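You operate a simulated robot arm through the tools that you are given. There is no shell and no other tool. Be economical: measure what you need, move in short steps, check, and stop when the job is done.

Carry out the task below with a simulated two-armed robot. There is one attempt and no reset: what you move stays moved.

## Task
Load the navy tin into the pot and bring it up to pressure.
Fine: lid down and clamped, vent closed, air open. Set down upright: what you pick out.

Only the result counts: the job must be done as asked and must still hold three seconds after the hand-in. Knocking over, shifting, dropping, spilling or breaking anything else fails it. A push-on lid holds only when it is set on centred and level and pressed home; a screw cap is set on level and turned clockwise until tight.

## Robot
Two 6-joint arms with fingered hands on one trunk, on a base that drives. Base frame: it is fixed to the floor where the robot stands at the start and does not move with it; the origin is under the middle of the robot, x ahead of it, y to its left, z up; the surface under the hand at the start is at about z = 0.8. Readings come in m, degrees, newtons and seconds.
The left shoulder is at the start at [0.07, 0.191, 1.463], the right one opposite. With the tool pointing down near the work surface each hand reaches from about 0.44 to 0.88 m from the robot's upright axis, wherever it stands, measured 20 degrees to its own side. Places, roughly: air lever on the air box [0.7, -0.7, 0.9]; black pot clamp [0.5, -0.4, 0.9]; extract switch [0.2, -2.2, 1.1]; green start button [0.1, -2.5, 1]; inside of the pressure pot [0.7, -0.4, 0.7]; orange collar [0.1, -2, 1.1]; pot display [0.7, -0.7, 1.2]; pot knob [0.7, -0.7, 1.1]; pot lid [0.8, -0.4, 1]; red pot clamp [0.6, -0.3, 0.9]; selector lever [0.1, -2.3, 0.9]; speed knob [0.1, -2.4, 1.1]; spray air knob [0.6, -0.9, 1.1]; spray head [0.3, -1.9, 1.3]; turntable [0.4, -1.5, 0.8]; vent lever [0.6, -0.8, 1]. Payload 4.7 kg a hand.
The TCP of each hand is the grasp point between the finger pads, 0.036 m short of the fingertips. In the tool frame z runs along the fingers and y along their closing line. Largest opening 0.12 m; the body of the gripper starts 0.042 m behind the TCP. The gripper is a hand of 5 fingers: y runs from the thumb to the fingers, the wrist lies at [-0.018, -0.113, -0.198] in the tool frame, and closing takes about 1.5 s.
Orientation is told as [roll, pitch, yaw] about the base's x, y, z axes, in that order, counted from this pose: with the fingers straight down and the wrist toward the robot, the tool's x, y and z point along [0, 1, 0], [1, 0, 0] and [0, 0, -1] of the base frame.

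## Interface
- The arms move only by the tool send_rows. It takes "left_moves", "right_moves" or both (then of equal length, played together; a hand with none holds still); each is a list of rows, each an object (a shift or turn left out is 0, a gripper value left out holds the last) with "hand": the gripper command, from -1 (shut) to 1 (fully open), values between in proportion; "dp": the shift along the tool's x, y, z in units of 30 mm (1.0 is 30 mm), a list of three; "turn": the turn, a rotation vector about the tool's x, y, z in units of 8 degrees (1.0 is 8 degrees), a list of three. In form: [{"hand": hand, "dp": [x, y, z], "turn": [wx, wy, wz]}, ...]. A call has 1 to 10 rows; each row shifts and turns the commanded pose from where the row before left it, along the tool's axes as they then stand. A call with a number of a shift or a turn outside -1 to 1 is refused whole. Rows are played at 5 a second. More than 0.05 m and 8.6 degrees between two rows, or a gripper value outside its range, and nothing of the call is played. A pose out of reach is approached as far as the arm can. The call stops where the force on the tool passes 70 N (or 10 N more than at its start, if that is more) or the arm is blocked; 0.2 s more then pass. The fingers move at their own pace (about 0.045 m/s each) and stop on an object; they squeeze with about 34 N. The grip force told is the motor's: it shows also when the fingers shut on nothing. Time passes only in rows, and 0.2 s behind the last, so rows that do not move let the fingers close. It gives the time, the measured TCP pose, the force on the tool (base axes), the opening and the grip force at its end, in the units of the frame above (readings bear some noise), with the torque about the TCP (base axes, N m) and any sound that the robot's microphone picked up.
- Cameras (640 x 400 px; columns grow to the right, rows downward): "scene" is now at [0.0993, -0.0188, 1.6507]; the picture's right is [-0.40, -0.92, 0.00], its down [-0.84, 0.36, -0.40] and it looks along [0.37, -0.16, -0.91] (base axes); focal length 283 px, centre (320, 200). "left" rides on the left gripper at [-0.073, -0.091, -0.143] in its tool frame; the picture's right is [-0.80, -0.28, 0.53], its down [0.53, -0.73, 0.42] and it looks along [0.27, 0.62, 0.74] (tool axes); focal length 234 px, centre (320, 200). "right" rides on the right gripper at [0.072, -0.091, -0.144] in its tool frame; the picture's right is [-0.80, 0.28, -0.52], its down [-0.53, -0.73, 0.42] and it looks along [-0.27, 0.62, 0.74] (tool axes); focal length 234 px, centre (320, 200). There is no depth. A picture from a camera that has moved, and an enlarged one, comes with that camera's place and axes in the base frame and with its lens. The place of the scene camera against the robot may be out by one fixed shift of up to 0.012 m in any direction.
- snapshot(camera): a new picture of that camera. The clock stands still meanwhile.
- slide_trunk(by): slides the trunk up (or, below 0, down) by that many m; the arms and the scene camera ride with it, the base frame stays. It gives what a move gives, with no picture.
- base_move(legs): drives the robot by 1 to 6 legs, each [ahead, left, turn to the left] in m, m and degrees, along the robot's own axes; the way and the turn of a leg run together, so that a leg with both is an arc; at most 1.5 m and 180 degrees a leg. The arms and the cameras ride along, it lands a little off, and it stops where it bumps. It gives what a move gives.
- set_grasp(shape, hand): the hand has 5 fingers and takes this shape, open, in about a second: jaw (thumb against the fingers, like two jaws); tri (thumb and two fingers); tip (a fingertip pinch); poke (one finger out to press); point (the index stretched); flat (the hand flat); cup (the hand cupped); fist (a fist). The gripper value then closes the fingers along that shape, each until it touches; the sizes above hold for jaw. It gives what a move gives, with no picture.
- turn_head(pan, tilt): turns the head with the scene camera to pan (to the left, within 86 degrees either way) and tilt (down, from -29 to 69), counted from straight ahead of the robot. It gives what a move gives.
- zoom(camera, box): a new picture of the part [left, top, right, bottom] of that camera's present view, enlarged. The clock stands still meanwhile.
- close_job(): hands the job in; it is judged then, once.

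Work in short steps. Places have to be worked out from the pictures, the camera data and where the tool is seen: move nearer, look again, correct. Check each grasp and each placing, and mend what went wrong. You have 120 turns and 108 pictures in all, those below and enlarged ones among them. Open the grippers and draw the arms clear of the work before you hand the job in, unless the task says otherwise; then end with one line.

The tools are called after "Request:" as a command line: name --argument value ..., lists and objects as JSON in quotes. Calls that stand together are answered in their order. send_rows: Moves the arms, as the interface text tells. Its arguments: {"type":"object","properties":{"left_moves":{"type":"array"},"right_moves":{"type":"array"}},"required":[]} The other tools are called the same way: slide_trunk (by) slides the trunk up or down; set_grasp (shape, hand) gives the hand a shape; base_move (legs) drives the base; turn_head (pan, tilt) turns the head that bears the scene camera; snapshot (camera) takes a picture; zoom (camera, box) takes an enlarged picture of a part of a camera's view; close_job () hands the job in.

At the start:

```text
t: 0.0
left_position: [0.1018, 0.2834, 0.5859]
left_tool_rot: [-17.9, 36.3, 45.9]
left_force: [-0.2, -0.7, 0.2]
left_moment: [0.01, 0.01, -0.02]
left_gripper_width: 0.1197
left_finger_force: 0.2
left_shape: jaw
right_position: [0.4193, -0.5697, 1.1551]
right_tool_rot: [0.0, 0.0, -0.1]
right_force: [0.0, 0.2, 0.2]
right_moment: [-0.02, -0.02, -0.04]
right_gripper_width: 0.1192
right_finger_force: 0.0
right_shape: jaw
trunk travel left (down, up): [-0.94, 0.0]
robot x, y, heading: [-0.0011, -0.0003, -0.3]
head pan, tilt: [-23.3, 66.1]
```

scene: 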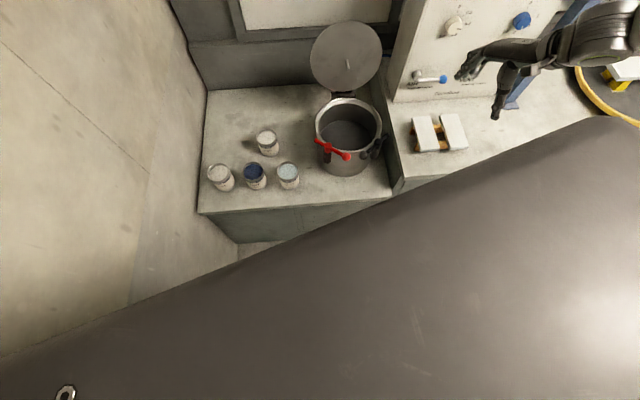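
right: 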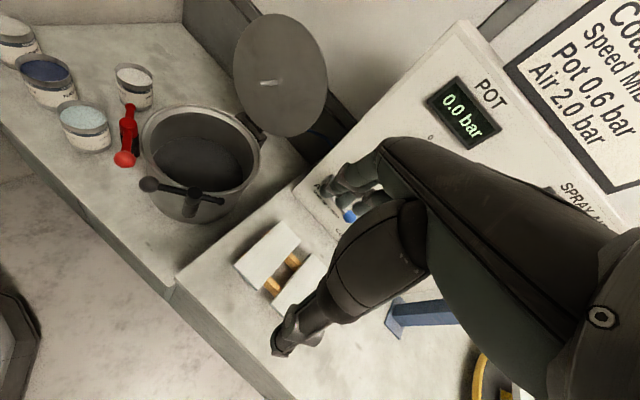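
left: 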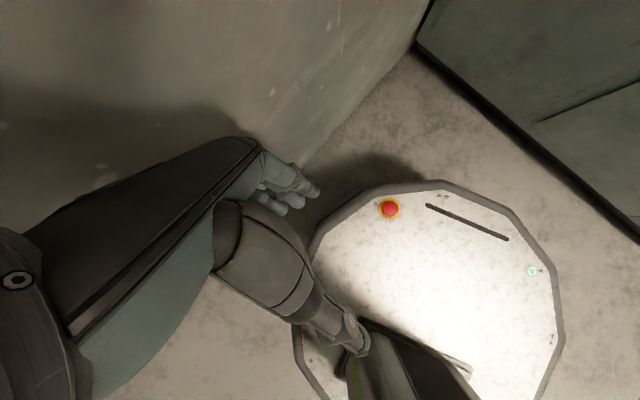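

I'll start by looking closely at the tins, the pot, and the panel and its sign.

Request:
zoom --camera "scene" --box '[190, 80, 400, 212]'

Request:
zoom --camera "right" --box '[400, 0, 640, 150]'

Request:
turn_head --pan -45 --tilt 30

Request:
snapshot --camera "scene"

```text
3.03 times, centred on (295, 146) of scene
camera zoom: at [0.0993, -0.0188, 1.6507], right [-0.4, -0.92, 0.0], down [-0.84, 0.36, -0.4], along [0.37, -0.16, -0.91], focal length 859 px, centre (396, 364)
```

zoom: 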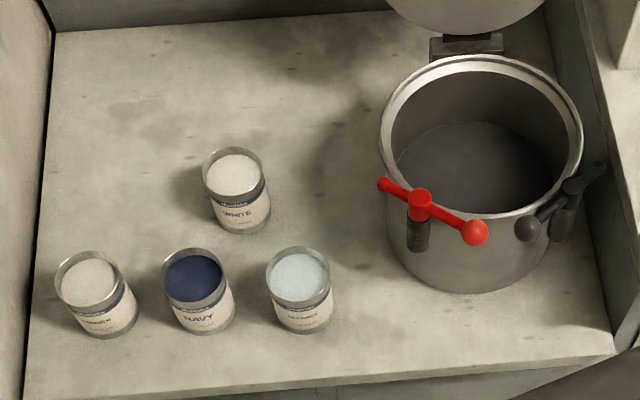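

```text
2.67 times, centred on (520, 75) of right
camera zoom: at [0.3289, -0.4967, 1.2996], right [0.28, -0.8, 0.52], down [-0.73, -0.53, -0.42], along [0.62, -0.27, -0.74], focal length 624 px, centre (-213, 533)
```

zoom: 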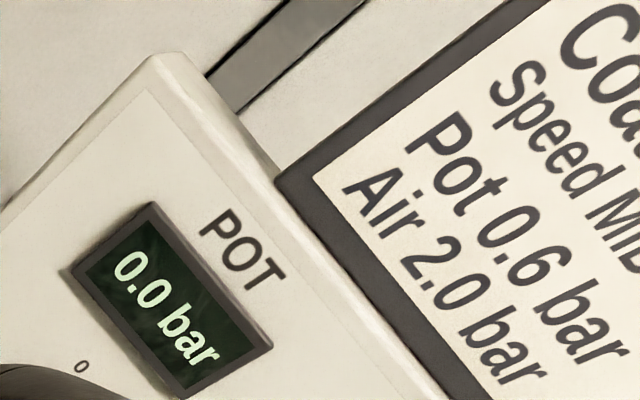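

```text
t: 1.0
left_position: [0.1015, 0.2828, 0.5854]
left_tool_rot: [-17.9, 36.3, 45.8]
left_force: [-0.2, 0.3, 0.4]
left_moment: [0.0, -0.01, -0.05]
left_gripper_width: 0.1199
left_finger_force: 0.0
left_shape: jaw
right_position: [0.4201, -0.569, 1.1553]
right_tool_rot: [0.0, 0.0, -0.1]
right_force: [0.2, 0.8, 0.2]
right_moment: [0.03, 0.02, 0.03]
right_gripper_width: 0.1197
right_finger_force: 0.1
right_shape: jaw
trunk travel left (down, up): [-0.94, 0.0]
robot x, y, heading: [0.0008, 0.0004, 0.1]
head pan, tilt: [-45.0, 30.0]
```

```text
102 pictures are left
camera scene: at [0.1089, -0.0593, 1.6995], right [-0.71, -0.71, 0.0], down [-0.35, 0.35, -0.87], along [0.61, -0.61, -0.5], focal length 283 px, centre (320, 200)
```

scene: 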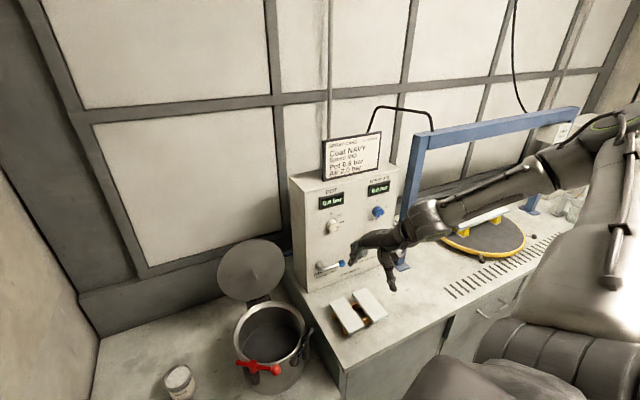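

The pot looks empty. Next I'll enlarge the panel.

Request:
zoom --camera "scene" --box '[280, 120, 420, 300]'

Request:
zoom --camera "scene" --box '[200, 230, 340, 400]'

```text
2.22 times, centred on (350, 210) of scene
camera zoom: at [0.1089, -0.0593, 1.6995], right [-0.71, -0.71, 0.0], down [-0.35, 0.35, -0.87], along [0.61, -0.61, -0.5], focal length 630 px, centre (253, 178)
```

zoom: 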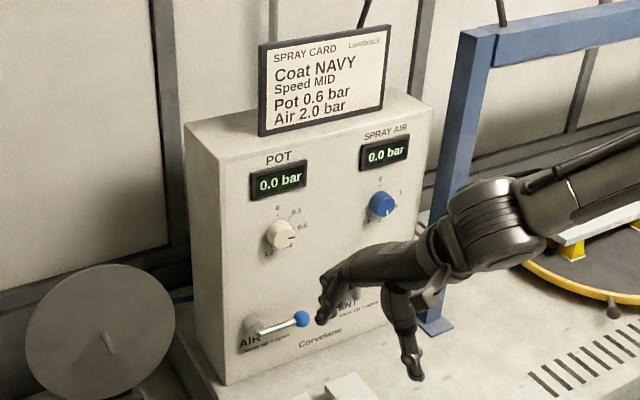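

```text
2.35 times, centred on (270, 315) of scene
camera zoom: at [0.1089, -0.0593, 1.6995], right [-0.71, -0.71, 0.0], down [-0.35, 0.35, -0.87], along [0.61, -0.61, -0.5], focal length 667 px, centre (438, -71)
```

zoom: 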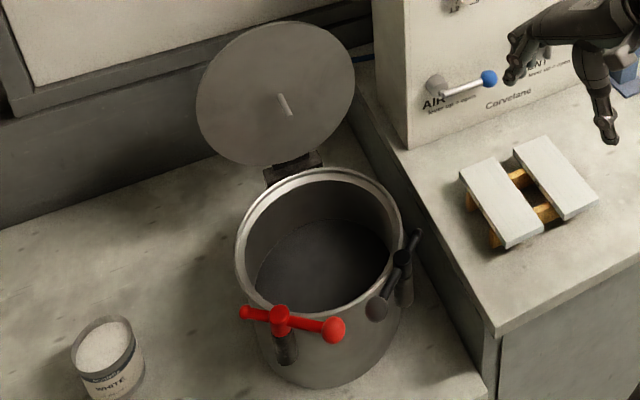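

From the two views I put the pot rim at about (0.656, -0.366, 0.835) and the navy tin top at about (0.69, 0.004, 0.715). I'll move the right hand sideways at its current height, toward a spot above the tin.

Request:
send_rows --right_moves '[{"hand": 1, "dp": [1, 0, 0]}, {"dp": [1, 0, 0]}, {"dp": [1, 0, 0]}, {"dp": [1, 0, 0]}, {"dp": [1, 0, 0]}, {"dp": [1, 0, 0]}, {"dp": [1, 0, 0]}, {"dp": [1, 0, 0]}, {"dp": [1, 0, 0]}, {"dp": [1, 0, 0]}]'

Request:
send_rows --right_moves '[{"dp": [1, 0.5, 0.3]}, {"dp": [1, 1, 0.3]}, {"dp": [1, 1, 0.3]}, {"dp": [1, 1, 0.3]}, {"dp": [1, 1, 0.3]}, {"dp": [1, 1, 0.3]}, {"dp": [1, 1, 0.3]}, {"dp": [1, 1, 0.3]}, {"dp": [1, 0.5, 0.3]}]'

Request:
turn_head --pan -15 --tilt 55

Request:
snapshot --camera "scene"

Request:
snapshot --camera "right"

```text
t: 3.2
left_position: [0.1015, 0.2835, 0.5862]
left_tool_rot: [-18.0, 36.4, 45.9]
left_force: [0.2, 0.2, 0.0]
left_moment: [0.0, 0.02, 0.02]
left_gripper_width: 0.1195
left_finger_force: 0.0
left_shape: jaw
right_position: [0.4648, -0.2881, 1.1323]
right_tool_rot: [0.1, 0.2, 0.1]
right_force: [0.1, 0.7, 0.3]
right_moment: [-0.01, 0.0, 0.03]
right_gripper_width: 0.1195
right_finger_force: 0.1
right_shape: jaw
right hand out of reach, approached as far as the arm can: row 6, 7, 8, 9, 10
trunk travel left (down, up): [-0.94, 0.0]
robot x, y, heading: [-0.0006, 0.0015, -0.2]
head pan, tilt: [-45.0, 30.0]
```

```text
t: 5.4
left_position: [0.1014, 0.2829, 0.5853]
left_tool_rot: [-17.9, 36.1, 45.9]
left_force: [-0.5, 0.3, 0.9]
left_moment: [0.0, -0.01, -0.01]
left_gripper_width: 0.1197
left_finger_force: 0.1
left_shape: jaw
right_position: [0.7215, -0.0903, 1.0442]
right_tool_rot: [-5.0, -0.8, -3.1]
right_force: [-0.3, -0.2, -0.2]
right_moment: [0.01, -0.02, -0.03]
right_gripper_width: 0.1199
right_finger_force: 0.1
right_shape: jaw
trunk travel left (down, up): [-0.94, 0.0]
robot x, y, heading: [0.0037, -0.0009, -0.0]
head pan, tilt: [-45.0, 30.0]
stopped in row 9 (right hand): the arm was blocked; the commanded pose is now the measured one
```

```text
t: 6.4
left_position: [0.1021, 0.2838, 0.5844]
left_tool_rot: [-17.9, 36.3, 45.9]
left_force: [0.1, -0.3, 0.3]
left_moment: [0.0, -0.03, -0.04]
left_gripper_width: 0.1196
left_finger_force: 0.2
left_shape: jaw
right_position: [0.7213, -0.0896, 1.0424]
right_tool_rot: [-5.0, -0.8, -3.0]
right_force: [-1.0, -0.9, -0.1]
right_moment: [0.0, 0.0, -0.01]
right_gripper_width: 0.1198
right_finger_force: 0.0
right_shape: jaw
trunk travel left (down, up): [-0.94, 0.0]
robot x, y, heading: [0.0005, -0.0022, 0.1]
head pan, tilt: [-15.0, 55.0]
```

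```text
99 pictures are left
camera scene: at [0.1147, -0.0138, 1.6636], right [-0.26, -0.97, 0.0], down [-0.79, 0.21, -0.57], along [0.55, -0.15, -0.82], focal length 283 px, centre (320, 200)
```

scene: 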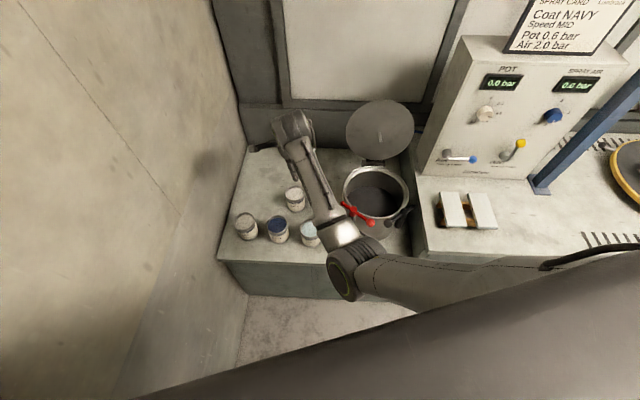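

```text
98 pictures are left
camera right: at [0.6331, 0.0012, 1.1787], right [0.23, -0.77, 0.6], down [-0.76, -0.53, -0.39], along [0.61, -0.36, -0.7], focal length 234 px, centre (320, 200)
```

right: 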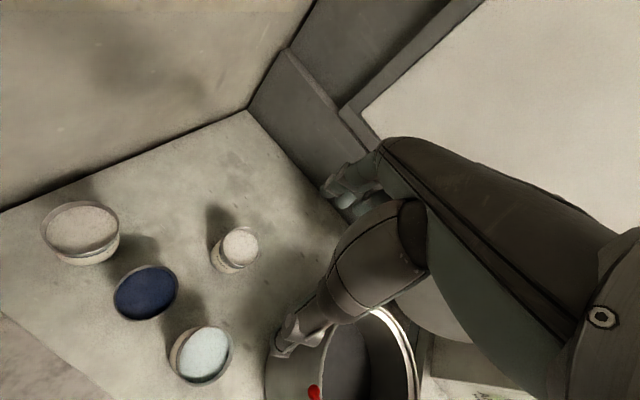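

The right arm is blocked reaching across the body. I'll pull it back, turn the base about 22° left so the tin sits on the right arm's side, and then approach again.

Request:
send_rows --right_moves '[{"dp": [-1, -1, -0.3]}, {"dp": [-1, -1, -0.3]}, {"dp": [-1, -1, -0.3]}, {"dp": [-1, -1, -0.3]}, {"dp": [-1, -1, -0.3]}, {"dp": [-1, -1, -0.3]}, {"dp": [-1, 0, -0.3]}]'

Request:
base_move --legs '[[0, 0, 22]]'

```text
t: 8.0
left_position: [0.1017, 0.2817, 0.5865]
left_tool_rot: [-17.9, 36.2, 46.1]
left_force: [-0.3, -0.8, -0.3]
left_moment: [0.01, -0.02, 0.0]
left_gripper_width: 0.12
left_finger_force: 0.0
left_shape: jaw
right_position: [0.5306, -0.2835, 1.1207]
right_tool_rot: [-4.7, -0.7, -2.9]
right_force: [0.6, 0.2, 0.2]
right_moment: [0.05, 0.0, 0.02]
right_gripper_width: 0.1199
right_finger_force: 0.1
right_shape: jaw
trunk travel left (down, up): [-0.94, 0.0]
robot x, y, heading: [0.0032, 0.0009, -0.2]
head pan, tilt: [-15.0, 55.0]
```

```text
t: 9.6
left_position: [-0.0116, 0.3003, 0.5864]
left_tool_rot: [-17.9, 36.2, 68.2]
left_force: [1.0, 0.2, -0.6]
left_moment: [0.0, -0.01, 0.02]
left_gripper_width: 0.1195
left_finger_force: 0.0
left_shape: jaw
right_position: [0.5968, -0.0611, 1.1209]
right_tool_rot: [-4.8, -0.8, 19.2]
right_force: [0.5, 0.4, 0.2]
right_moment: [0.0, -0.05, 0.0]
right_gripper_width: 0.1198
right_finger_force: 0.0
right_shape: jaw
trunk travel left (down, up): [-0.94, 0.0]
robot x, y, heading: [0.0019, 0.002, 22.3]
head pan, tilt: [-15.0, 55.0]
```

The base is at 22.3°. Now I'll level the hand, bring the yaw to about 5°, and move above the tin at z≈0.97.

Request:
send_rows --right_moves '[{"turn": [0.1, 0.3, 0.7]}, {"turn": [0, 0.3, 0.7]}, {"turn": [0, 0, 0.4]}, {"dp": [0.5, 0.8, 0.5]}, {"dp": [0.5, 0.8, 1]}, {"dp": [0.5, 0.8, 1]}, {"dp": [0.4, 0.87, 1]}, {"dp": [0, 0, 1]}, {"dp": [0, 0, 0.5]}]'

Request:
snapshot --camera "right"

Request:
turn_head --pan -22 --tilt 55

Request:
snapshot --camera "scene"

```text
t: 11.6
left_position: [-0.0116, 0.3003, 0.5864]
left_tool_rot: [-17.9, 36.4, 68.1]
left_force: [0.1, 0.5, 0.5]
left_moment: [0.0, -0.03, -0.01]
left_gripper_width: 0.12
left_finger_force: 0.1
left_shape: jaw
right_position: [0.6919, 0.0054, 0.9702]
right_tool_rot: [0.1, -0.4, 4.8]
right_force: [-0.8, 1.0, 0.3]
right_moment: [-0.01, -0.03, -0.03]
right_gripper_width: 0.12
right_finger_force: 0.1
right_shape: jaw
trunk travel left (down, up): [-0.94, 0.0]
robot x, y, heading: [0.002, 0.003, 22.3]
head pan, tilt: [-15.0, 55.0]
```

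```text
97 pictures are left
camera right: at [0.5944, 0.0707, 1.1147], right [0.34, -0.78, 0.53], down [-0.68, -0.59, -0.43], along [0.65, -0.21, -0.73], focal length 234 px, centre (320, 200)
```

right: 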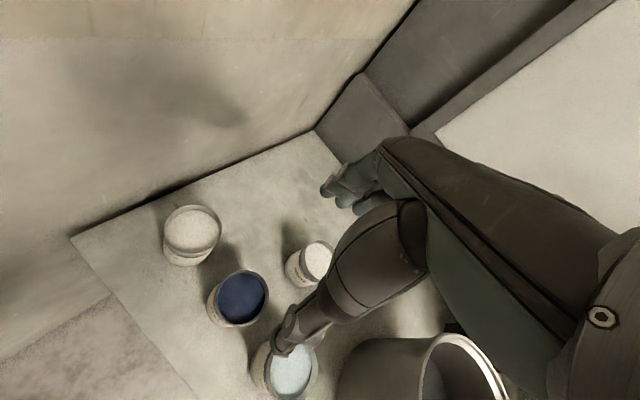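

```text
t: 12.3
left_position: [-0.0121, 0.3005, 0.5857]
left_tool_rot: [-17.9, 36.2, 68.2]
left_force: [0.2, 0.3, 0.1]
left_moment: [-0.03, 0.0, -0.01]
left_gripper_width: 0.1199
left_finger_force: 0.1
left_shape: jaw
right_position: [0.6931, 0.0056, 0.9727]
right_tool_rot: [0.1, -0.4, 4.8]
right_force: [0.1, -0.1, -0.8]
right_moment: [0.02, 0.02, -0.02]
right_gripper_width: 0.1197
right_finger_force: 0.2
right_shape: jaw
trunk travel left (down, up): [-0.94, 0.0]
robot x, y, heading: [-0.0012, 0.0009, 22.4]
head pan, tilt: [-22.0, 55.0]
```

```text
96 pictures are left
camera scene: at [0.1136, 0.0241, 1.6635], right [0.0, -1.0, 0.0], down [-0.82, 0.0, -0.57], along [0.57, 0.0, -0.82], focal length 283 px, centre (320, 200)
```

scene: 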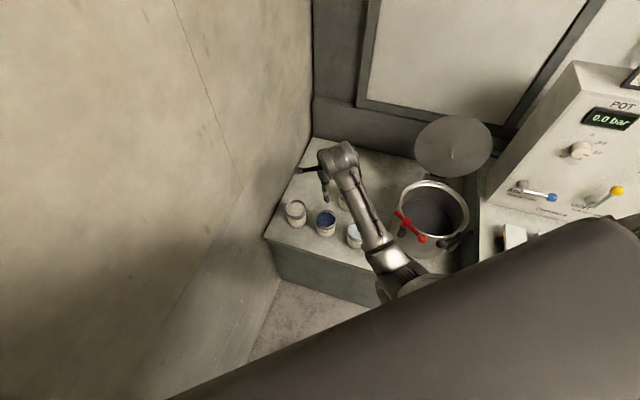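

Both views agree that the tin is at about (0.69, 0.002) with its top near 0.715. I'll come down most of the way and check.

Request:
send_rows --right_moves '[{"dp": [-0.1, 0, 1]}, {"dp": [0, 0, 1]}, {"dp": [0, 0, 1]}, {"dp": [0, 0, 1]}, {"dp": [0, 0, 1]}, {"dp": [0, 0, 0.7]}]'

Request:
snapshot --camera "right"

Request:
zoom --camera "scene" --box '[260, 130, 420, 270]'

```text
t: 13.7
left_position: [-0.0113, 0.3003, 0.5852]
left_tool_rot: [-18.0, 36.3, 68.0]
left_force: [-0.7, 0.4, 0.3]
left_moment: [0.0, 0.0, 0.02]
left_gripper_width: 0.1197
left_finger_force: 0.1
left_shape: jaw
right_position: [0.693, 0.0039, 0.8014]
right_tool_rot: [0.1, -0.5, 4.7]
right_force: [1.2, 0.4, -0.1]
right_moment: [-0.03, 0.0, 0.01]
right_gripper_width: 0.1198
right_finger_force: 0.1
right_shape: jaw
trunk travel left (down, up): [-0.94, 0.0]
robot x, y, heading: [0.0016, 0.0016, 22.3]
head pan, tilt: [-22.0, 55.0]
```

```text
95 pictures are left
camera right: at [0.5956, 0.0681, 0.9443], right [0.34, -0.78, 0.53], down [-0.68, -0.59, -0.43], along [0.65, -0.21, -0.73], focal length 234 px, centre (320, 200)
```

right: 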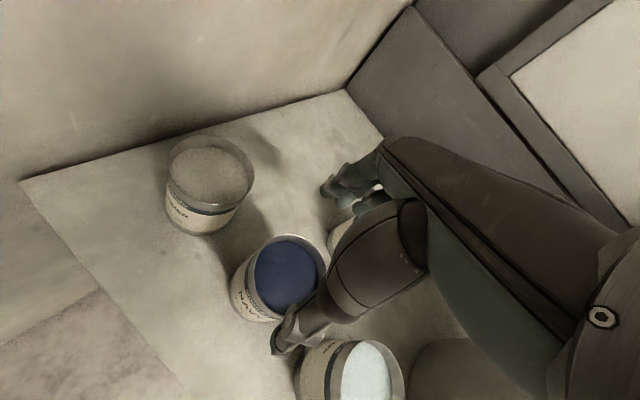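

```text
2.86 times, centred on (340, 200) of scene
camera zoom: at [0.1137, 0.0239, 1.6635], right [0.0, -1.0, 0.0], down [-0.82, 0.0, -0.57], along [0.57, 0.0, -0.82], focal length 810 px, centre (263, 200)
```

zoom: 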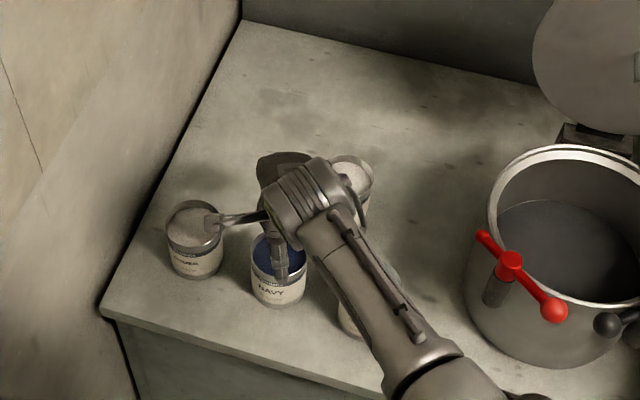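

The fingertips project where I expected. The tin is at about (0.689, -0.002), so I'll nudge the hand, lower to z≈0.72 and close.

Request:
send_rows --right_moves '[{"dp": [-0.17, -0.1, 0.7]}, {"dp": [0, 0, 1]}, {"dp": [0, 0, 1]}]'

Request:
snapshot --camera "right"

```text
t: 14.5
left_position: [-0.012, 0.2994, 0.5851]
left_tool_rot: [-17.9, 36.3, 68.1]
left_force: [-0.1, -0.4, 1.1]
left_moment: [-0.03, -0.03, 0.01]
left_gripper_width: 0.1199
left_finger_force: 0.0
left_shape: jaw
right_position: [0.6911, -0.0014, 0.7203]
right_tool_rot: [0.2, -0.4, 4.8]
right_force: [0.2, 0.0, 1.4]
right_moment: [0.0, 0.01, -0.02]
right_gripper_width: 0.1196
right_finger_force: 0.2
right_shape: jaw
trunk travel left (down, up): [-0.94, 0.0]
robot x, y, heading: [-0.0018, 0.0018, 22.2]
head pan, tilt: [-22.0, 55.0]
```

```text
93 pictures are left
camera right: at [0.593, 0.0634, 0.8639], right [0.34, -0.78, 0.53], down [-0.68, -0.59, -0.43], along [0.65, -0.21, -0.73], focal length 234 px, centre (320, 200)
```

right: 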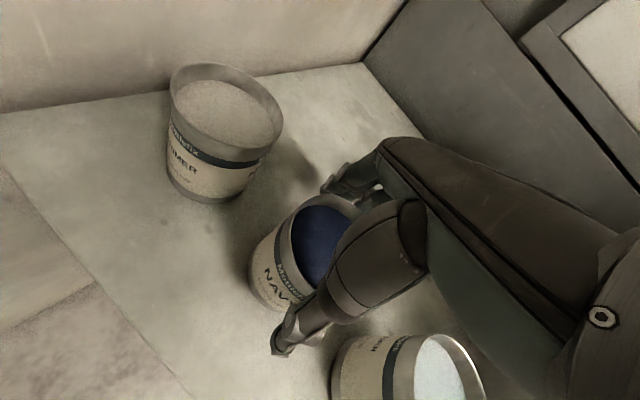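

The tin sits between thumb and fingers, so I'm closing on it.

Request:
send_rows --right_moves '[{"hand": -1}, {}, {}, {}, {}, {}, {}, {}, {}]'

Request:
snapshot --camera "right"

```text
t: 16.5
left_position: [-0.0118, 0.3004, 0.5859]
left_tool_rot: [-17.9, 36.3, 68.2]
left_force: [-0.7, 0.3, -0.6]
left_moment: [0.02, 0.0, -0.01]
left_gripper_width: 0.1197
left_finger_force: 0.1
left_shape: jaw
right_position: [0.6901, -0.0024, 0.7214]
right_tool_rot: [0.1, -0.4, 4.8]
right_force: [-0.2, -1.0, 0.0]
right_moment: [-0.01, -0.04, 0.03]
right_gripper_width: 0.0656
right_finger_force: 34.0
right_shape: jaw
trunk travel left (down, up): [-0.94, 0.0]
robot x, y, heading: [0.0047, 0.0018, 22.6]
head pan, tilt: [-22.0, 55.0]
```

```text
92 pictures are left
camera right: at [0.5925, 0.0632, 0.8641], right [0.34, -0.78, 0.53], down [-0.68, -0.59, -0.43], along [0.65, -0.21, -0.73], focal length 234 px, centre (320, 200)
```

right: 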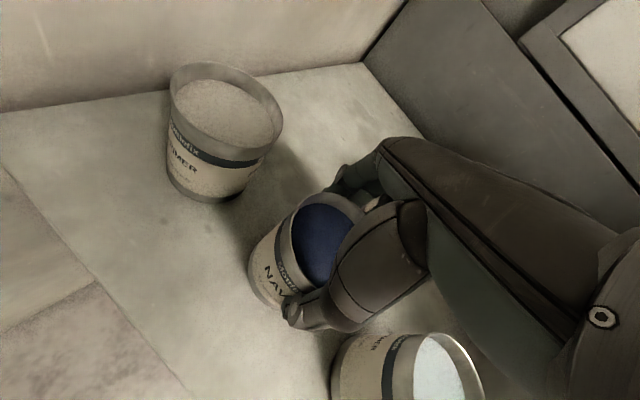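

The tin is gripped at 0.066 m and 34 N. Lifting straight up.

Request:
send_rows --right_moves '[{"dp": [0, 0, -0.4]}, {"dp": [0, 0, -0.8]}, {"dp": [0, 0, -1]}, {"dp": [0, 0, -1]}, {"dp": [0, 0, -1]}, {"dp": [0, 0, -1]}, {"dp": [0, 0, -1]}, {"dp": [0, 0, -1]}, {"dp": [0, 0, -1]}, {"dp": [0, 0, -1]}]'

Request:
send_rows --right_moves '[{"dp": [0, 0, -0.8]}, {"dp": [0, 0, -0.7]}, {"dp": [0, 0, -0.4]}]'

Request:
snapshot --camera "right"

```text
t: 18.7
left_position: [-0.012, 0.2996, 0.584]
left_tool_rot: [-17.9, 36.1, 68.2]
left_force: [0.6, 0.5, -0.4]
left_moment: [0.02, -0.04, 0.01]
left_gripper_width: 0.1198
left_finger_force: 0.2
left_shape: jaw
right_position: [0.689, -0.0046, 0.9966]
right_tool_rot: [0.1, -0.5, 4.7]
right_force: [-0.7, 0.1, -5.3]
right_moment: [0.01, 0.0, 0.0]
right_gripper_width: 0.0656
right_finger_force: 34.0
right_shape: jaw
trunk travel left (down, up): [-0.94, 0.0]
robot x, y, heading: [0.001, -0.0038, 22.2]
head pan, tilt: [-22.0, 55.0]
```

```text
t: 19.5
left_position: [-0.0121, 0.3, 0.5851]
left_tool_rot: [-17.8, 36.2, 68.1]
left_force: [-0.3, 0.0, -0.2]
left_moment: [-0.02, -0.01, -0.01]
left_gripper_width: 0.1196
left_finger_force: 0.0
left_shape: jaw
right_position: [0.6882, -0.0044, 1.0526]
right_tool_rot: [0.1, -0.3, 4.8]
right_force: [-0.1, -0.7, -4.8]
right_moment: [0.0, -0.03, -0.01]
right_gripper_width: 0.0657
right_finger_force: 34.0
right_shape: jaw
trunk travel left (down, up): [-0.94, 0.0]
robot x, y, heading: [0.0002, 0.0004, 22.3]
head pan, tilt: [-22.0, 55.0]
```

```text
91 pictures are left
camera right: at [0.5906, 0.0607, 1.1964], right [0.34, -0.78, 0.53], down [-0.68, -0.59, -0.43], along [0.65, -0.21, -0.73], focal length 234 px, centre (320, 200)
```

right: 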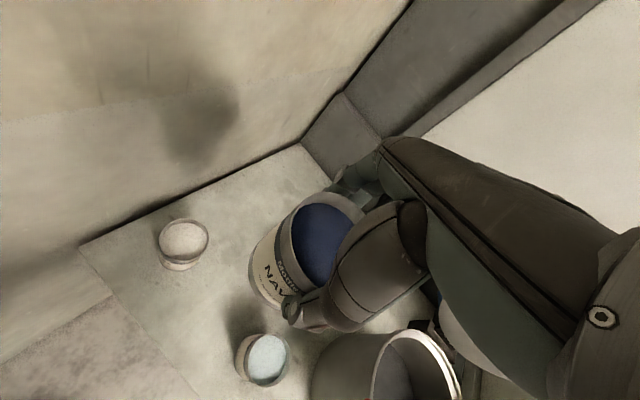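

Tin is held level. The pot is yawed about -17°, with its hinge at the far side and the clamps at 120° and 208°. I'll turn the base back right, which also brings the hand's yaw to about -17°.

Request:
base_move --legs '[[0, 0, -22.3]]'

Request:
turn_head --pan -28 --tilt 50

Request:
snapshot --camera "scene"

Request:
snapshot --camera "right"

```text
t: 21.1
left_position: [0.1031, 0.2824, 0.5862]
left_tool_rot: [-17.9, 36.4, 45.7]
left_force: [-0.4, -0.2, 0.1]
left_moment: [-0.01, 0.0, 0.02]
left_gripper_width: 0.1197
left_finger_force: 0.1
left_shape: jaw
right_position: [0.6352, -0.2655, 1.0536]
right_tool_rot: [0.1, -0.3, -17.5]
right_force: [0.4, -0.3, -5.0]
right_moment: [0.01, 0.0, -0.05]
right_gripper_width: 0.0656
right_finger_force: 34.3
right_shape: jaw
trunk travel left (down, up): [-0.94, 0.0]
robot x, y, heading: [-0.0005, 0.0005, -0.2]
head pan, tilt: [-22.0, 55.0]
```

```text
t: 21.8
left_position: [0.1032, 0.2838, 0.5858]
left_tool_rot: [-17.9, 36.4, 45.6]
left_force: [-0.1, -0.2, 0.3]
left_moment: [-0.01, -0.02, 0.0]
left_gripper_width: 0.1199
left_finger_force: 0.0
left_shape: jaw
right_position: [0.6345, -0.2644, 1.0525]
right_tool_rot: [0.1, -0.4, -17.5]
right_force: [-0.4, -0.4, -5.1]
right_moment: [-0.03, -0.02, 0.01]
right_gripper_width: 0.0654
right_finger_force: 34.4
right_shape: jaw
trunk travel left (down, up): [-0.94, 0.0]
robot x, y, heading: [0.0028, 0.0004, -0.3]
head pan, tilt: [-28.0, 50.0]
```

```text
90 pictures are left
camera scene: at [0.1135, -0.0322, 1.67], right [-0.47, -0.88, 0.0], down [-0.68, 0.36, -0.64], along [0.57, -0.3, -0.77], focal length 283 px, centre (320, 200)
```

scene: 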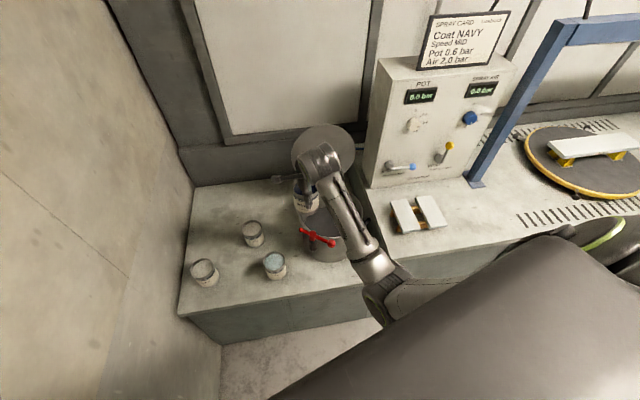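

```text
89 pictures are left
camera right: at [0.569, -0.1681, 1.1961], right [0.02, -0.85, 0.53], down [-0.86, -0.29, -0.43], along [0.52, -0.44, -0.73], focal length 234 px, centre (320, 200)
```

right: 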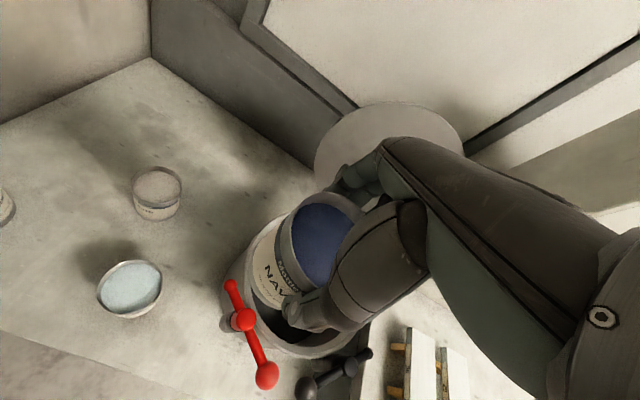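

The pot and clamp positions are confirmed. I'll move over the pot centre, biased slightly toward the hinge.

Request:
send_rows --right_moves '[{"dp": [-0.4, 0.2, 0]}, {"dp": [-0.8, 0.5, 0]}, {"dp": [-0.8, 0.6, 0]}, {"dp": [-0.6, 0.5, 0]}, {"dp": [-0.4, 0.4, 0]}, {}]'

Request:
snapshot --camera "right"

Request:
zoom --camera "scene" --box '[240, 100, 420, 300]'

```text
t: 23.1
left_position: [0.1028, 0.2825, 0.585]
left_tool_rot: [-17.9, 36.3, 45.6]
left_force: [-0.2, -0.4, 0.4]
left_moment: [-0.01, 0.0, -0.01]
left_gripper_width: 0.1199
left_finger_force: 0.1
left_shape: jaw
right_position: [0.6702, -0.3733, 1.0536]
right_tool_rot: [0.1, -0.4, -17.5]
right_force: [0.6, 0.4, -4.0]
right_moment: [-0.02, -0.02, -0.02]
right_gripper_width: 0.0656
right_finger_force: 34.5
right_shape: jaw
trunk travel left (down, up): [-0.94, 0.0]
robot x, y, heading: [-0.0015, -0.0032, -0.0]
head pan, tilt: [-28.0, 50.0]
```

```text
88 pictures are left
camera right: at [0.6048, -0.275, 1.1972], right [0.02, -0.85, 0.53], down [-0.86, -0.29, -0.43], along [0.52, -0.44, -0.73], focal length 234 px, centre (320, 200)
```

right: 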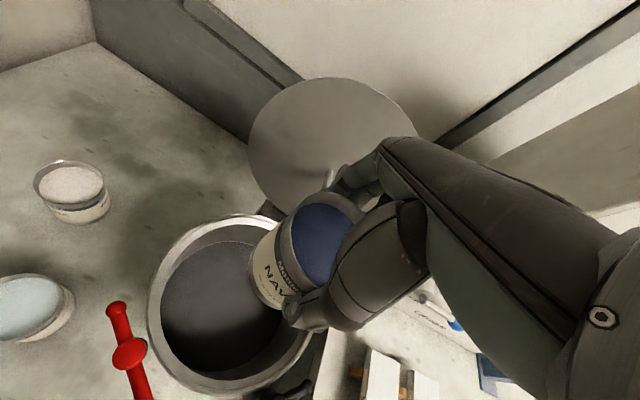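

```text
2.00 times, centred on (330, 200) of scene
camera zoom: at [0.1134, -0.0316, 1.67], right [-0.47, -0.88, 0.0], down [-0.68, 0.36, -0.64], along [0.57, -0.3, -0.77], focal length 567 px, centre (300, 200)
```

zoom: 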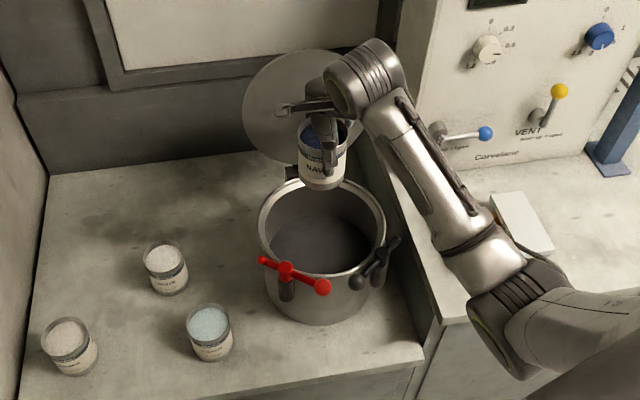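

Refined pot centre is about (0.648, -0.357). I'll shift a little and lower the tin toward the rim.

Request:
send_rows --right_moves '[{"dp": [0.27, -0.36, 0]}, {"dp": [0, 0, 0.8]}, {"dp": [0, 0, 1]}, {"dp": [0, 0, 1]}, {"dp": [0, 0, 1]}, {"dp": [0, 0, 1]}]'

Request:
snapshot --camera "right"

Request:
zoom --camera "scene" --box '[260, 110, 400, 270]'

```text
t: 24.6
left_position: [0.1043, 0.284, 0.5863]
left_tool_rot: [-17.9, 36.4, 45.9]
left_force: [0.2, 0.8, -0.3]
left_moment: [0.01, 0.0, -0.02]
left_gripper_width: 0.1197
left_finger_force: 0.0
left_shape: jaw
right_position: [0.6635, -0.3597, 0.9072]
right_tool_rot: [0.1, -0.4, -17.5]
right_force: [-0.2, 0.2, -4.5]
right_moment: [-0.01, -0.03, 0.02]
right_gripper_width: 0.0656
right_finger_force: 34.2
right_shape: jaw
trunk travel left (down, up): [-0.94, 0.0]
robot x, y, heading: [-0.0002, 0.0022, -0.1]
head pan, tilt: [-28.0, 50.0]
```

```text
86 pictures are left
camera right: at [0.5983, -0.2625, 1.0512], right [0.02, -0.85, 0.53], down [-0.86, -0.29, -0.43], along [0.52, -0.44, -0.73], focal length 234 px, centre (320, 200)
```

right: 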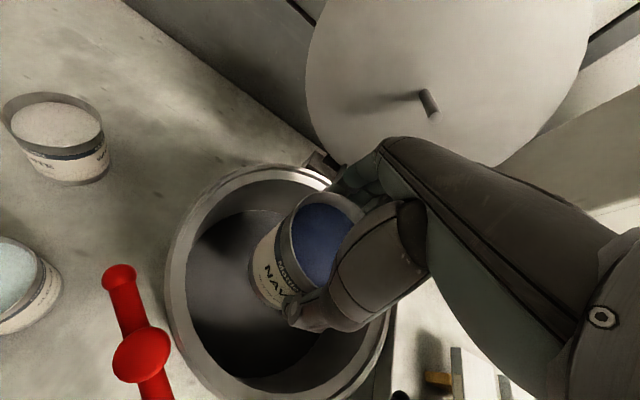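

```text
2.50 times, centred on (330, 190) of scene
camera zoom: at [0.114, -0.0325, 1.67], right [-0.47, -0.88, 0.0], down [-0.68, 0.36, -0.64], along [0.57, -0.3, -0.77], focal length 708 px, centre (295, 225)
```

zoom: 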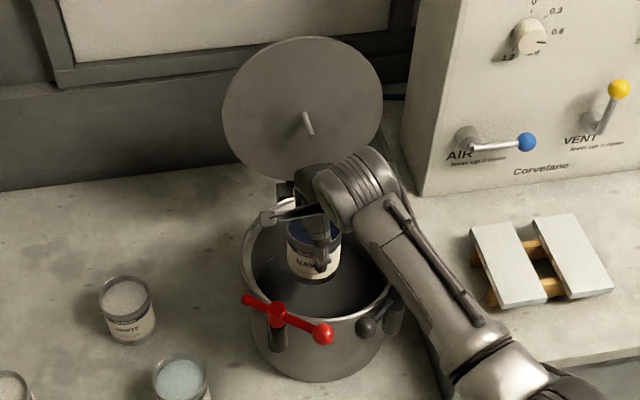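

The wrist camera bracket would come down right over the red clamp. I'll yaw the hand by about +35° so the bracket passes between the two clamps.

Request:
send_rows --right_moves '[{"turn": [0, 0, -0.7]}, {"turn": [0, 0, -0.9]}, {"turn": [0, 0, -0.9]}, {"turn": [0, 0, -0.9]}, {"turn": [0, 0, -0.9]}, {"turn": [0.05, 0, 0]}]'

Request:
snapshot --camera "right"

Request:
zoom --camera "scene" --box '[260, 110, 400, 270]'

```text
t: 25.9
left_position: [0.1029, 0.2825, 0.5859]
left_tool_rot: [-17.9, 36.3, 45.8]
left_force: [0.5, -1.2, -0.3]
left_moment: [-0.01, 0.0, -0.02]
left_gripper_width: 0.1201
left_finger_force: 0.0
left_shape: jaw
right_position: [0.6649, -0.3607, 0.9095]
right_tool_rot: [-0.1, 0.0, 16.9]
right_force: [0.1, -0.3, -4.4]
right_moment: [0.03, -0.04, 0.0]
right_gripper_width: 0.0655
right_finger_force: 34.0
right_shape: jaw
trunk travel left (down, up): [-0.94, 0.0]
robot x, y, heading: [-0.0015, 0.0009, -0.1]
head pan, tilt: [-28.0, 50.0]
```

```text
84 pictures are left
camera right: at [0.5553, -0.3156, 1.0525], right [0.5, -0.69, 0.53], down [-0.55, -0.72, -0.42], along [0.67, -0.08, -0.74], focal length 234 px, centre (320, 200)
```

right: 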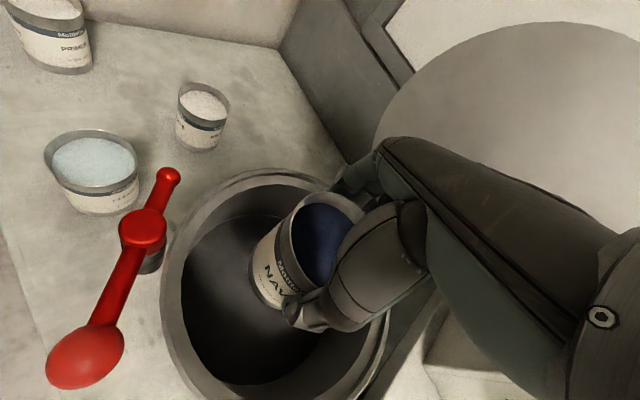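

```text
2.50 times, centred on (330, 190) of scene
camera zoom: at [0.1134, -0.0318, 1.67], right [-0.47, -0.88, 0.0], down [-0.68, 0.36, -0.64], along [0.57, -0.3, -0.77], focal length 708 px, centre (295, 225)
```

zoom: 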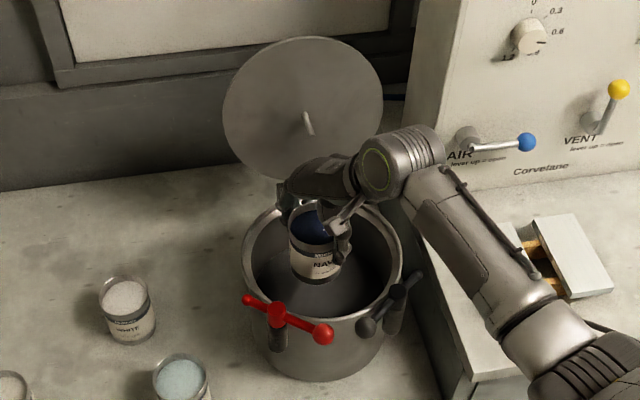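

The bracket now sits between the clamps and the tin is well inside the rim. I'll descend further in a guarded move.

Request:
send_rows --right_moves '[{"dp": [0, 0, 0.6]}, {"dp": [0, 0, 0.8]}, {"dp": [0, 0, 0.8]}, {"dp": [0, 0, 0.8]}, {"dp": [0, 0, 0.6]}]'

Request:
snapshot --camera "right"

Request:
zoom --camera "scene" --box '[260, 110, 400, 270]'

```text
t: 27.1
left_position: [0.1011, 0.283, 0.586]
left_tool_rot: [-18.2, 36.2, 45.5]
left_force: [-0.5, -0.6, 0.6]
left_moment: [0.0, -0.03, -0.01]
left_gripper_width: 0.1197
left_finger_force: 0.1
left_shape: jaw
right_position: [0.6655, -0.3598, 0.8113]
right_tool_rot: [-0.6, -0.8, 16.9]
right_force: [1.8, -5.0, 29.5]
right_moment: [-0.18, 0.12, -0.15]
right_gripper_width: 0.0654
right_finger_force: 34.3
right_shape: jaw
trunk travel left (down, up): [-0.94, 0.0]
robot x, y, heading: [-0.0015, 0.0036, -0.4]
head pan, tilt: [-28.0, 50.0]
```

```text
82 pictures are left
camera right: at [0.5548, -0.3148, 0.9529], right [0.49, -0.68, 0.54], down [-0.54, -0.72, -0.43], along [0.68, -0.08, -0.73], focal length 234 px, centre (320, 200)
```

right: 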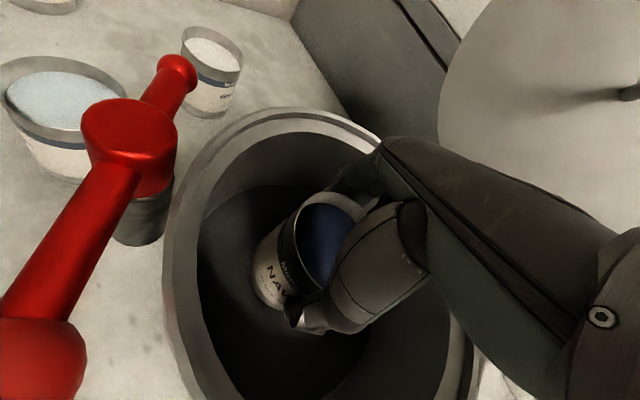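

```text
2.50 times, centred on (330, 190) of scene
camera zoom: at [0.1056, -0.0287, 1.6714], right [-0.47, -0.88, 0.0], down [-0.67, 0.36, -0.65], along [0.57, -0.31, -0.76], focal length 708 px, centre (295, 225)
```

zoom: 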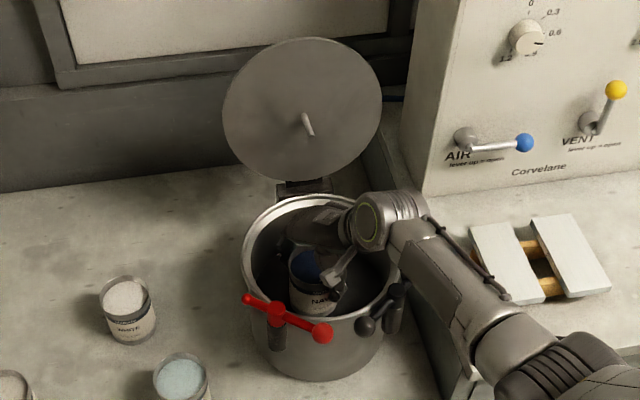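

Contact at z 0.811 shows about 30 N straight up with almost no moment, which fits the tin standing on the pot floor near 0.71. I'll ease off before releasing.

Request:
send_rows --right_moves '[{"dp": [0, 0, -0.2]}, {}]'

```text
t: 27.8
left_position: [0.1015, 0.2835, 0.5856]
left_tool_rot: [-18.1, 36.2, 45.6]
left_force: [-0.2, 0.3, 0.7]
left_moment: [-0.01, -0.01, -0.02]
left_gripper_width: 0.1194
left_finger_force: 0.0
left_shape: jaw
right_position: [0.6653, -0.3592, 0.8102]
right_tool_rot: [-0.3, -0.2, 16.9]
right_force: [7.6, -3.8, 26.6]
right_moment: [-0.04, -0.36, -0.17]
right_gripper_width: 0.0657
right_finger_force: 34.2
right_shape: jaw
trunk travel left (down, up): [-0.94, 0.0]
robot x, y, heading: [-0.0009, 0.0016, -0.4]
head pan, tilt: [-28.0, 50.0]
```

Request:
send_rows --right_moves '[{"dp": [0, 0, -0.15]}, {}, {}]'

Request:
zoom --camera "right" --box '[160, 100, 480, 400]'

```text
t: 28.6
left_position: [0.1014, 0.283, 0.5849]
left_tool_rot: [-17.9, 36.3, 45.7]
left_force: [-0.5, 1.4, 0.0]
left_moment: [-0.03, 0.04, 0.03]
left_gripper_width: 0.1199
left_finger_force: 0.0
left_shape: jaw
right_position: [0.663, -0.3602, 0.8105]
right_tool_rot: [-0.1, 0.0, 16.8]
right_force: [4.2, 1.2, 7.2]
right_moment: [0.11, -0.49, -0.01]
right_gripper_width: 0.0659
right_finger_force: 34.6
right_shape: jaw
trunk travel left (down, up): [-0.94, 0.0]
robot x, y, heading: [-0.0021, -0.0018, -0.3]
head pan, tilt: [-28.0, 50.0]
```

```text
1.33 times, centred on (320, 250) of right
camera zoom: at [0.5551, -0.3163, 0.9559], right [0.5, -0.69, 0.53], down [-0.55, -0.72, -0.42], along [0.67, -0.08, -0.74], focal length 312 px, centre (320, 133)
```

zoom: 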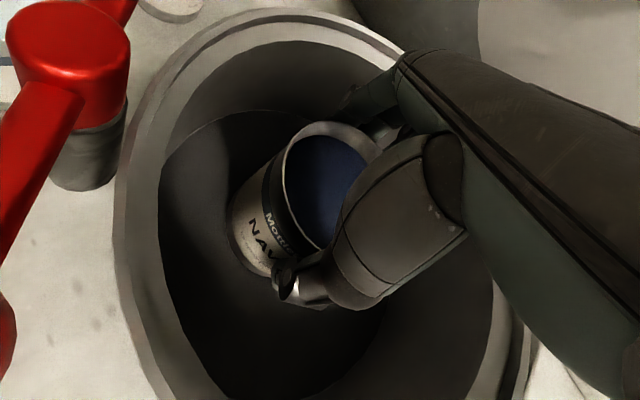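

The tin base sits on the floor with only about 7 N of residual force, so I'll open the fingers gently.

Request:
send_rows --right_moves '[{"hand": 0.2}, {"hand": 0.4}, {"hand": 0.7}, {"hand": 0.7}, {"hand": 0.7}, {}]'

Request:
zoom --camera "right" --box '[160, 100, 480, 400]'

```text
t: 29.9
left_position: [0.1017, 0.2833, 0.5852]
left_tool_rot: [-17.9, 36.4, 45.7]
left_force: [0.4, 0.5, -0.4]
left_moment: [0.0, -0.02, 0.03]
left_gripper_width: 0.1197
left_finger_force: 0.0
left_shape: jaw
right_position: [0.6644, -0.3604, 0.8119]
right_tool_rot: [-0.2, 0.0, 17.0]
right_force: [0.1, -0.4, 0.9]
right_moment: [-0.01, -0.01, 0.0]
right_gripper_width: 0.1019
right_finger_force: 0.0
right_shape: jaw
trunk travel left (down, up): [-0.94, 0.0]
robot x, y, heading: [0.0008, 0.0026, -0.1]
head pan, tilt: [-28.0, 50.0]
```

```text
1.33 times, centred on (320, 250) of right
camera zoom: at [0.556, -0.317, 0.9564], right [0.5, -0.69, 0.53], down [-0.55, -0.72, -0.42], along [0.67, -0.08, -0.74], focal length 312 px, centre (320, 133)
```

zoom: 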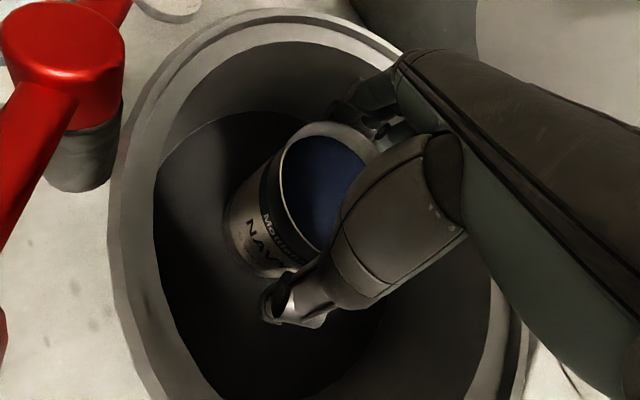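

The tin stands upright. I'll raise the hand straight up out of the pot.

Request:
send_rows --right_moves '[{"dp": [0, 0, -0.4]}, {"dp": [0, 0, -0.7]}, {"dp": [0, 0, -1]}, {"dp": [0, 0, -1]}, {"dp": [0, 0, -1]}, {"dp": [0, 0, -1]}, {"dp": [0, 0, -1]}, {"dp": [0, 0, -1]}, {"dp": [0, 0, -1]}, {"dp": [0, 0, -1]}]'

Request:
snapshot --camera "right"

Request:
zoom --camera "scene" --box '[240, 90, 440, 270]'

```text
t: 32.1
left_position: [0.1027, 0.2825, 0.5855]
left_tool_rot: [-17.9, 36.4, 45.8]
left_force: [1.1, -0.5, -1.1]
left_moment: [0.02, 0.01, -0.01]
left_gripper_width: 0.12
left_finger_force: 0.0
left_shape: jaw
right_position: [0.6619, -0.3605, 1.0854]
right_tool_rot: [-0.1, -0.1, 16.9]
right_force: [-0.3, 0.0, 0.0]
right_moment: [-0.01, -0.02, 0.01]
right_gripper_width: 0.102
right_finger_force: 0.1
right_shape: jaw
trunk travel left (down, up): [-0.94, 0.0]
robot x, y, heading: [-0.0032, 0.0002, 0.0]
head pan, tilt: [-28.0, 50.0]
```

```text
78 pictures are left
camera right: at [0.5538, -0.3157, 1.2294], right [0.5, -0.69, 0.53], down [-0.55, -0.72, -0.42], along [0.67, -0.08, -0.74], focal length 234 px, centre (320, 200)
```

right: 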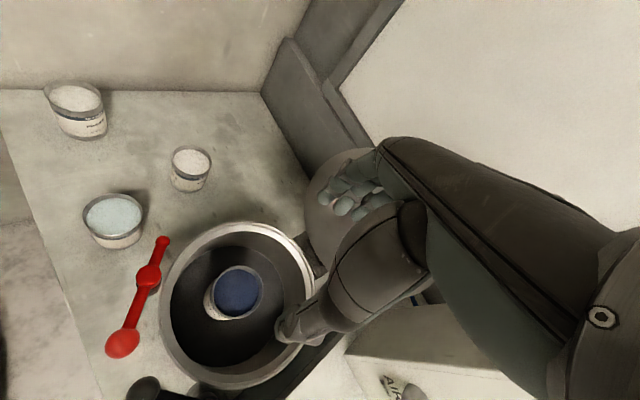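

```text
2.22 times, centred on (340, 180) of scene
camera zoom: at [0.1127, -0.0318, 1.67], right [-0.47, -0.88, 0.0], down [-0.68, 0.36, -0.64], along [0.57, -0.3, -0.77], focal length 630 px, centre (276, 244)
```

zoom: 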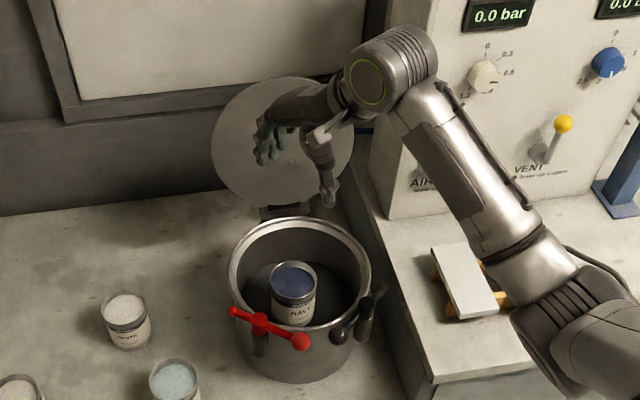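

The navy tin is standing in the pot. The lid leans about 10° past vertical, with its top edge near (0.82, -0.415, 1.10) and free space behind. I'll raise the hand, yaw it to -17°, and move it over the lid's top edge with thumb in front and fingers behind.

Request:
send_rows --right_moves '[{"hand": 1, "dp": [0, 0, -1]}, {"dp": [0, 0, -1]}, {"dp": [0, 0, -1]}, {"dp": [0, 0, -0.9], "turn": [0, 0, 0.3]}, {"turn": [0, 0, 1]}, {"turn": [0, 0, 1]}, {"turn": [0, 0, 1]}, {"turn": [0, 0, 0.97]}]'

Request:
send_rows --right_moves '[{"dp": [0, 0.8, 0]}, {"dp": [0, 1, 0]}, {"dp": [0, 1, 0]}, {"dp": [0, 1, 0]}, {"dp": [0, 1, 0]}, {}]'

Request:
snapshot --camera "right"

Request:
zoom --camera "scene" --box '[240, 60, 440, 240]'

```text
t: 34.0
left_position: [0.1035, 0.2831, 0.5864]
left_tool_rot: [-17.9, 36.3, 45.6]
left_force: [-0.3, 0.4, -0.4]
left_moment: [-0.04, 0.0, -0.02]
left_gripper_width: 0.1199
left_finger_force: 0.0
left_shape: jaw
right_position: [0.6637, -0.3588, 1.2014]
right_tool_rot: [-0.1, -0.1, -17.5]
right_force: [-0.5, 0.4, 0.7]
right_moment: [0.02, 0.0, -0.01]
right_gripper_width: 0.1198
right_finger_force: 0.0
right_shape: jaw
trunk travel left (down, up): [-0.94, 0.0]
robot x, y, heading: [0.0013, -0.0001, -0.1]
head pan, tilt: [-28.0, 50.0]
```

```text
t: 35.4
left_position: [0.1022, 0.2833, 0.5851]
left_tool_rot: [-17.9, 36.2, 45.8]
left_force: [-0.5, 0.1, 0.5]
left_moment: [-0.03, 0.01, 0.0]
left_gripper_width: 0.1196
left_finger_force: 0.1
left_shape: jaw
right_position: [0.8018, -0.4009, 1.2008]
right_tool_rot: [-0.1, -0.2, -17.3]
right_force: [-0.3, -0.3, 0.1]
right_moment: [0.01, -0.03, -0.01]
right_gripper_width: 0.1197
right_finger_force: 0.0
right_shape: jaw
trunk travel left (down, up): [-0.94, 0.0]
robot x, y, heading: [0.0001, -0.0002, -0.5]
head pan, tilt: [-28.0, 50.0]
```

```text
76 pictures are left
camera right: at [0.7356, -0.3043, 1.3448], right [0.03, -0.85, 0.53], down [-0.86, -0.29, -0.43], along [0.51, -0.44, -0.74], focal length 234 px, centre (320, 200)
```

right: 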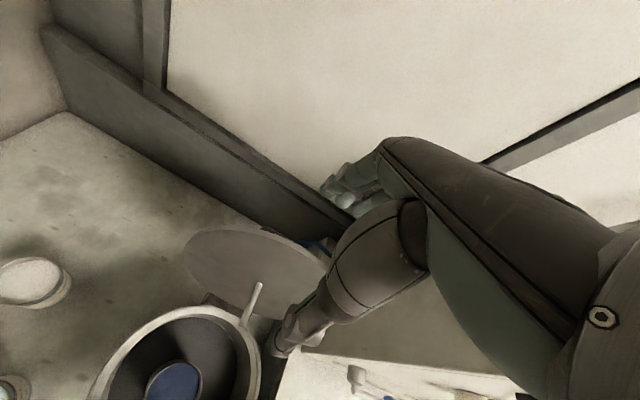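

```text
2.22 times, centred on (340, 150) of scene
camera zoom: at [0.112, -0.032, 1.6701], right [-0.47, -0.88, 0.0], down [-0.68, 0.36, -0.64], along [0.57, -0.3, -0.77], focal length 630 px, centre (276, 311)
```

zoom: 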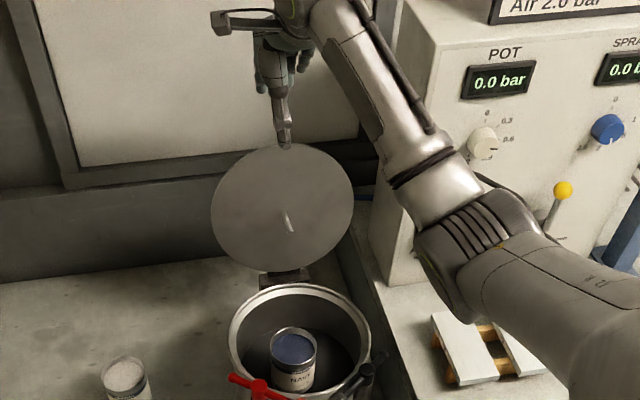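

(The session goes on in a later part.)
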